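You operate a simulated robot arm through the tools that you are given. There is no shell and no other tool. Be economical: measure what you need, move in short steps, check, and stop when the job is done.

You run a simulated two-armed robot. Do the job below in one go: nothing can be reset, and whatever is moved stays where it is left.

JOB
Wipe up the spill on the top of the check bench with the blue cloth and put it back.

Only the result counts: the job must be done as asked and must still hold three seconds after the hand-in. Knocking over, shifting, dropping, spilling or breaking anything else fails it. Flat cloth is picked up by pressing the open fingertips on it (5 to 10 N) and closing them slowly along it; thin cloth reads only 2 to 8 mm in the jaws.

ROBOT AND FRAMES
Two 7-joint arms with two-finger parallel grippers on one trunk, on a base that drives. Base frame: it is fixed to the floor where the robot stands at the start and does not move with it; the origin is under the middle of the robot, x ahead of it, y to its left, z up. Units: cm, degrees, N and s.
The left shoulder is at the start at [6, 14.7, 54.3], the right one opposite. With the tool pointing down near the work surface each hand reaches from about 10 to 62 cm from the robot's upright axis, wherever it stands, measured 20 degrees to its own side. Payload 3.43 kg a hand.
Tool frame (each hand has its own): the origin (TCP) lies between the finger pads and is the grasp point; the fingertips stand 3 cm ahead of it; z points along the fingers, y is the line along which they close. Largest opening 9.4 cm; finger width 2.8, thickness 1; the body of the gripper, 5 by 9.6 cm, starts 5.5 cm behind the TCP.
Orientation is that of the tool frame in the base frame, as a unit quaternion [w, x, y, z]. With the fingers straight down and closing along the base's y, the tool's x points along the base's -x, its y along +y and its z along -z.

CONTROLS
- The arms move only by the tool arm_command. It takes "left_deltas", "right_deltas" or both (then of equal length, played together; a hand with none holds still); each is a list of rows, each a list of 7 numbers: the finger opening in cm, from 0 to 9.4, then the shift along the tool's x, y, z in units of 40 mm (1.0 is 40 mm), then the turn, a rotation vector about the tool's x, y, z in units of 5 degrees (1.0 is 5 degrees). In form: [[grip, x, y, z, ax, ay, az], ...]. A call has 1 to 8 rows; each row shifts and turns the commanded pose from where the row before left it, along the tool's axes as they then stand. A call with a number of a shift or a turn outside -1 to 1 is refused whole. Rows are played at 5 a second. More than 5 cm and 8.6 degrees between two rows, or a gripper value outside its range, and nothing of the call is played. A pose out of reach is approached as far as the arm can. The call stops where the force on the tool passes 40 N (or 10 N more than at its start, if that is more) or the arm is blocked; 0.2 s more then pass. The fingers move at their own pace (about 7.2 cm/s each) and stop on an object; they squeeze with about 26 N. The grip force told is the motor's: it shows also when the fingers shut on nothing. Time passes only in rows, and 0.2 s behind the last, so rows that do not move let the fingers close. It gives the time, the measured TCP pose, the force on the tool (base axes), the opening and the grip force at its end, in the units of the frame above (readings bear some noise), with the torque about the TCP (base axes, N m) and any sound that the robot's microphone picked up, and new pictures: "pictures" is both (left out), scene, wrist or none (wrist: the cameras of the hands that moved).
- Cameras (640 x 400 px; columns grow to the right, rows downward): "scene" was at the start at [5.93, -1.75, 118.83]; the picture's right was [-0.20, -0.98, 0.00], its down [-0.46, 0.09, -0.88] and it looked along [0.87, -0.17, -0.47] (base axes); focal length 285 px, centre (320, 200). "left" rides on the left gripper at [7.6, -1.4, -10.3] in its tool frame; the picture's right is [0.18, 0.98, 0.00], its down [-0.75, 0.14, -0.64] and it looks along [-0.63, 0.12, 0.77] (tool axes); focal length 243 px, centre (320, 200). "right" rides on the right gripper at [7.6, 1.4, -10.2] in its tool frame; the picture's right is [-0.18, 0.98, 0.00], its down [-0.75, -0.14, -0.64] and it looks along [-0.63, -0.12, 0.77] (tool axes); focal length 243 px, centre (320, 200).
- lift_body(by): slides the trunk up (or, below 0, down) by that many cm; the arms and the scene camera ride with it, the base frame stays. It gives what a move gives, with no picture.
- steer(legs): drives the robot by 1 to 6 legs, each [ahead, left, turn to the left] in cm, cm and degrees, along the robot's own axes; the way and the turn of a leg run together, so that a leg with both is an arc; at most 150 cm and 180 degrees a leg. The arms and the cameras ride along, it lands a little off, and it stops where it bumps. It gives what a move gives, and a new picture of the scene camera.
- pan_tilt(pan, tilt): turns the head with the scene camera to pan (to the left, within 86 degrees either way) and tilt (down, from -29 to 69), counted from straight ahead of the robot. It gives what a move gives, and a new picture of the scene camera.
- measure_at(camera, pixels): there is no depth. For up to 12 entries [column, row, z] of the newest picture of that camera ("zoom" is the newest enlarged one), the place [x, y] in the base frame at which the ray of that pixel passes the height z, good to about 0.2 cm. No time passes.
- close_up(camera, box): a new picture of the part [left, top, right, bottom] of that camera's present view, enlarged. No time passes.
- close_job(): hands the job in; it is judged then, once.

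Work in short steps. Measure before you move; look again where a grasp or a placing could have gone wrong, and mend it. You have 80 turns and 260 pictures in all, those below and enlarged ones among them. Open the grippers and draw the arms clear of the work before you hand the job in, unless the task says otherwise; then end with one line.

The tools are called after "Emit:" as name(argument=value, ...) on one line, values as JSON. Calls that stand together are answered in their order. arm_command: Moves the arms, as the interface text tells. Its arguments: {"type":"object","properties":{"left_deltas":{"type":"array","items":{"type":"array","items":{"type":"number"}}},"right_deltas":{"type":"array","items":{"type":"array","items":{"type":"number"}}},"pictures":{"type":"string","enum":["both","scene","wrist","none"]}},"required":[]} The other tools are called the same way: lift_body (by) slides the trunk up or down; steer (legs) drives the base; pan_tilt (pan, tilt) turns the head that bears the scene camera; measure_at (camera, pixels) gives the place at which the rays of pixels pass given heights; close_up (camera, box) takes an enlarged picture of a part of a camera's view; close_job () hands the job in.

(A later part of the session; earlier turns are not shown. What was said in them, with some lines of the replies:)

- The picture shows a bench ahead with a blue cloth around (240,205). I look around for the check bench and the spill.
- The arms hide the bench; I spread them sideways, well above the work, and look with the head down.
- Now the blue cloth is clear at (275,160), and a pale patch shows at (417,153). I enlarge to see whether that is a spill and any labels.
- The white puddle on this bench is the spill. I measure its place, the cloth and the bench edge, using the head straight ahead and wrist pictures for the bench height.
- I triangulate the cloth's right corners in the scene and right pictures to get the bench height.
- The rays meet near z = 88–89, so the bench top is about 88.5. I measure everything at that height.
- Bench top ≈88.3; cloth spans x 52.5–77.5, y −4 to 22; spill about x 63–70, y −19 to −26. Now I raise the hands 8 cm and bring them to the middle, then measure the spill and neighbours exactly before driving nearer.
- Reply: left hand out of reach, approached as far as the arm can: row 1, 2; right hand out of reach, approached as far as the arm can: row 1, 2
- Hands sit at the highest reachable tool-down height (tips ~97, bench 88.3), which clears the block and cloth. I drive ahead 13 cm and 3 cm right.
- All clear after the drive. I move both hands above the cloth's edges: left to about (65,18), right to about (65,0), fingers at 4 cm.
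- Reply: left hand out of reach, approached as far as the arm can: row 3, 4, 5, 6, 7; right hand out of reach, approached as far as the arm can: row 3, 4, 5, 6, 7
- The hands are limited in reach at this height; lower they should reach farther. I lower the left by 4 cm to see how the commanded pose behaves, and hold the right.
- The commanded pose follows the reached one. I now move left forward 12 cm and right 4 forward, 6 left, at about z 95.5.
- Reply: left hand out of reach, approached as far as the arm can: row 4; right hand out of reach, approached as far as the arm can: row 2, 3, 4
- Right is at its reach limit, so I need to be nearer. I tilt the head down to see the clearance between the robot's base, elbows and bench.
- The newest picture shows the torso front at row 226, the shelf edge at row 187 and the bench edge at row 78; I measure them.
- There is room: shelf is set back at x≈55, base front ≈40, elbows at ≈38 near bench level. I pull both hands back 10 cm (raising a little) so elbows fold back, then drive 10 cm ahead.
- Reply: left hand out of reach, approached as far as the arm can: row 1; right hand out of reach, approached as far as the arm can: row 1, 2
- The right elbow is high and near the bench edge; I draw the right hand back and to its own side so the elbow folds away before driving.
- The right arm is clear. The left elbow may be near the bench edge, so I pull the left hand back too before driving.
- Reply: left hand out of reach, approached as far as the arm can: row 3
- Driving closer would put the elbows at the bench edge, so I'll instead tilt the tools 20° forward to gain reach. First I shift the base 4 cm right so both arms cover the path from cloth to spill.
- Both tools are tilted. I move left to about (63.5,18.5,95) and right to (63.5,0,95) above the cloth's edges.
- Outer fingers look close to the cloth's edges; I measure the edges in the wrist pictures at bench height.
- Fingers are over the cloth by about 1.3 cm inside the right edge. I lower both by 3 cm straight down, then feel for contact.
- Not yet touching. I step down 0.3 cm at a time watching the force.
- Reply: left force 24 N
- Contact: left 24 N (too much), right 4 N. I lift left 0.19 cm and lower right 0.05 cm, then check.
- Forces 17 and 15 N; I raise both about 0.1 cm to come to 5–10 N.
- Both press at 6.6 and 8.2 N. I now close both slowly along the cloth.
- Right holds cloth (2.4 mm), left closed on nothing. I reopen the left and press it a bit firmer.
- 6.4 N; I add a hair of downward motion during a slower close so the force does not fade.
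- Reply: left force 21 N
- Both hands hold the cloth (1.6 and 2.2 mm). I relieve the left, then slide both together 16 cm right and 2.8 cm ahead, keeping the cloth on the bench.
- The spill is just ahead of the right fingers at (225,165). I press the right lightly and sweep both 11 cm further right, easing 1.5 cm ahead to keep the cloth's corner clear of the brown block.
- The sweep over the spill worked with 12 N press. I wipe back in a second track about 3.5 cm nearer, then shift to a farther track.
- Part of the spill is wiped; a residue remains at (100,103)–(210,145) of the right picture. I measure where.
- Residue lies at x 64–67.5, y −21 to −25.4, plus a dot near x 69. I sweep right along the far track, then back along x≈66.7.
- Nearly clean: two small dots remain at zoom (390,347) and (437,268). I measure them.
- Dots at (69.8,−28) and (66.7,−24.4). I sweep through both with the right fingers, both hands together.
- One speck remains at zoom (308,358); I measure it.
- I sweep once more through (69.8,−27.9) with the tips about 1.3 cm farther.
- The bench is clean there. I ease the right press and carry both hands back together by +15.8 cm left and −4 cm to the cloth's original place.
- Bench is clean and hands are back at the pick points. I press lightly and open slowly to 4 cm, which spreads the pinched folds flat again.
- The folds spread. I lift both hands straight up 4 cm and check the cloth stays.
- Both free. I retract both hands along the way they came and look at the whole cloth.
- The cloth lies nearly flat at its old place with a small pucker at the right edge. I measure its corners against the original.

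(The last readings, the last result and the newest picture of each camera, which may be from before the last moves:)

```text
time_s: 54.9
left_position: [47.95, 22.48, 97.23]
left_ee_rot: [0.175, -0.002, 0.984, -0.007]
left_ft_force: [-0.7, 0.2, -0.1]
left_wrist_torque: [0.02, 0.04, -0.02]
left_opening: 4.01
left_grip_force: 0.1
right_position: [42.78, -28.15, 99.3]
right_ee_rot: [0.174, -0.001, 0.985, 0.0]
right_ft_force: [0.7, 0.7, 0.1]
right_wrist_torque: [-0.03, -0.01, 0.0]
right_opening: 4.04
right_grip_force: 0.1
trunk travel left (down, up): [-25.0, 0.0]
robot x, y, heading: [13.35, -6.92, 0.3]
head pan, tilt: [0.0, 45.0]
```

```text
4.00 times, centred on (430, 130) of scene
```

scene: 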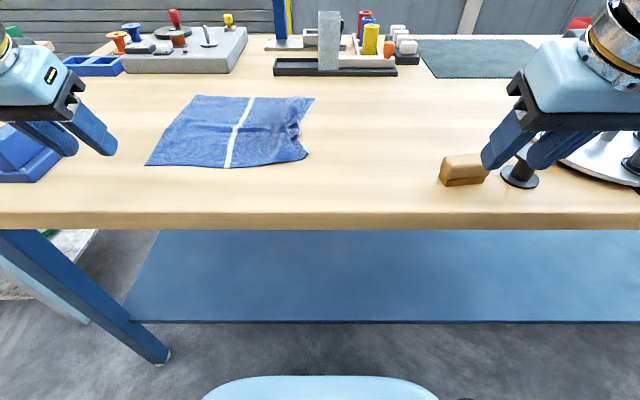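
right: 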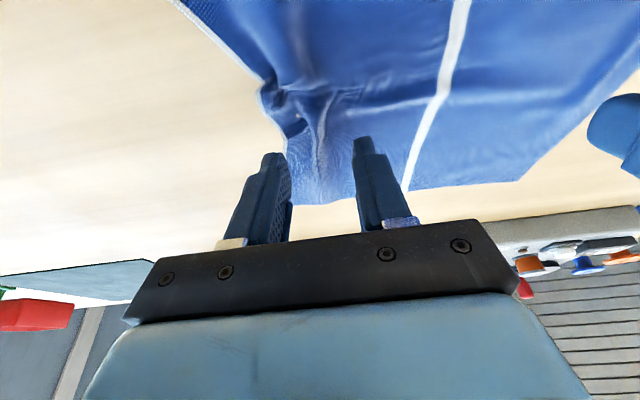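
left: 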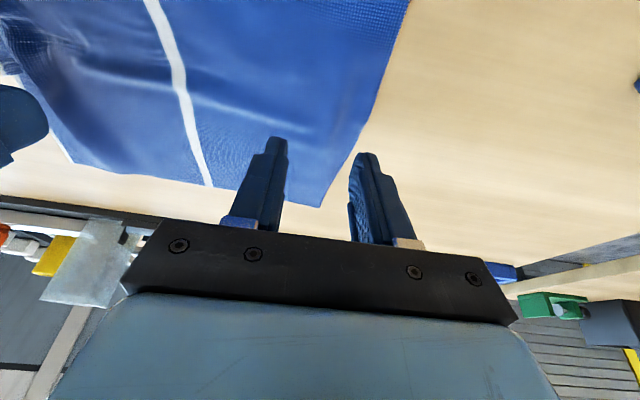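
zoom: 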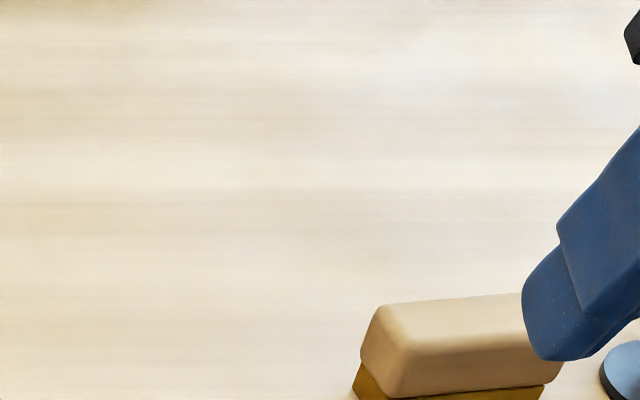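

The spot is fully clean and the cloth lies within about 1.5 cm of its original corners; block and spool are untouched. I open the grippers, back the robot off and take a final look.

Emit:
steer(legs=[[-15, 0, 0]])

Emit:
arm_command(left_deltas=[[9, 0, 0, 0, 0, 0, 0], [9, 0, 0, 0, 0, 0, 0]], right_deltas=[[9, 0, 0, 0, 0, 0, 0], [9, 0, 0, 0, 0, 0, 0]], pictures="scene")

```text
time_s: 56.3
left_position: [32.95, 22.65, 97.25]
left_ee_rot: [0.175, -0.001, 0.984, -0.008]
left_ft_force: [0.0, 0.2, 0.2]
left_wrist_torque: [0.04, 0.0, 0.0]
left_opening: 4.0
left_grip_force: 0.0
right_position: [27.67, -28.15, 99.38]
right_ee_rot: [0.174, 0.0, 0.985, 0.001]
right_ft_force: [0.2, 0.9, 0.0]
right_wrist_torque: [-0.01, 0.01, 0.01]
right_opening: 3.99
right_grip_force: 0.1
trunk travel left (down, up): [-25.0, 0.0]
robot x, y, heading: [-1.99, -7.25, 0.2]
head pan, tilt: [0.0, 45.0]
```

scene: 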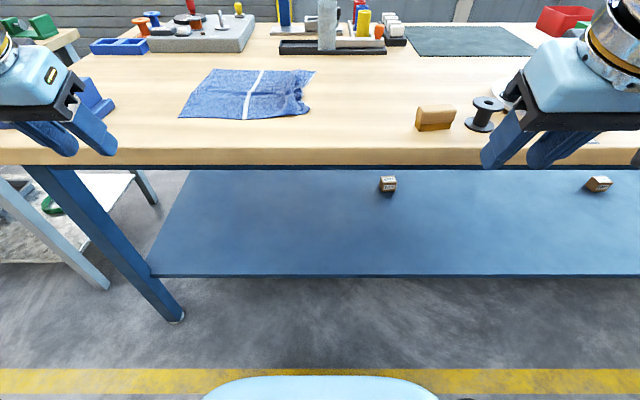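

```text
time_s: 56.9
left_position: [32.92, 22.49, 97.32]
left_ee_rot: [0.176, -0.001, 0.984, -0.006]
left_ft_force: [-0.6, -0.7, -1.0]
left_wrist_torque: [-0.02, -0.01, -0.02]
left_opening: 9.0
left_grip_force: 0.1
right_position: [27.52, -28.06, 99.47]
right_ee_rot: [0.173, 0.0, 0.985, 0.0]
right_ft_force: [-0.8, 0.1, -0.1]
right_wrist_torque: [0.01, -0.02, 0.03]
right_opening: 9.0
right_grip_force: 0.1
trunk travel left (down, up): [-25.0, 0.0]
robot x, y, heading: [-2.18, -6.56, -0.2]
head pan, tilt: [0.0, 45.0]
```

scene: 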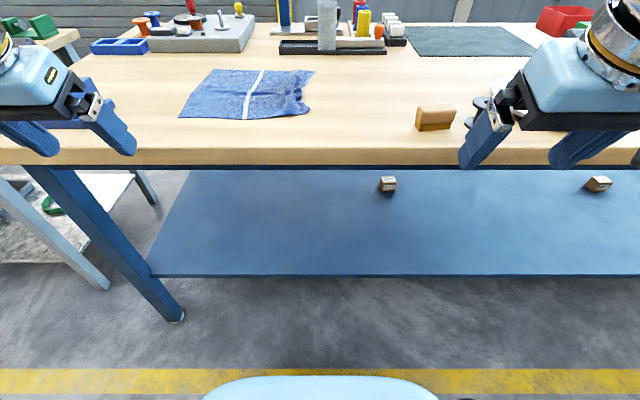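

The bench is clean, the cloth is back, grippers are open and clear. I hand in.

Emit:
close_job()

```text
The job is handed in.
```

I wiped up the spill and put the blue cloth back within about 2 cm of where it lay (one corner about 3 cm off), nearly flat with a small pucker at its right edge. Nothing else looked moved in the last pictures.
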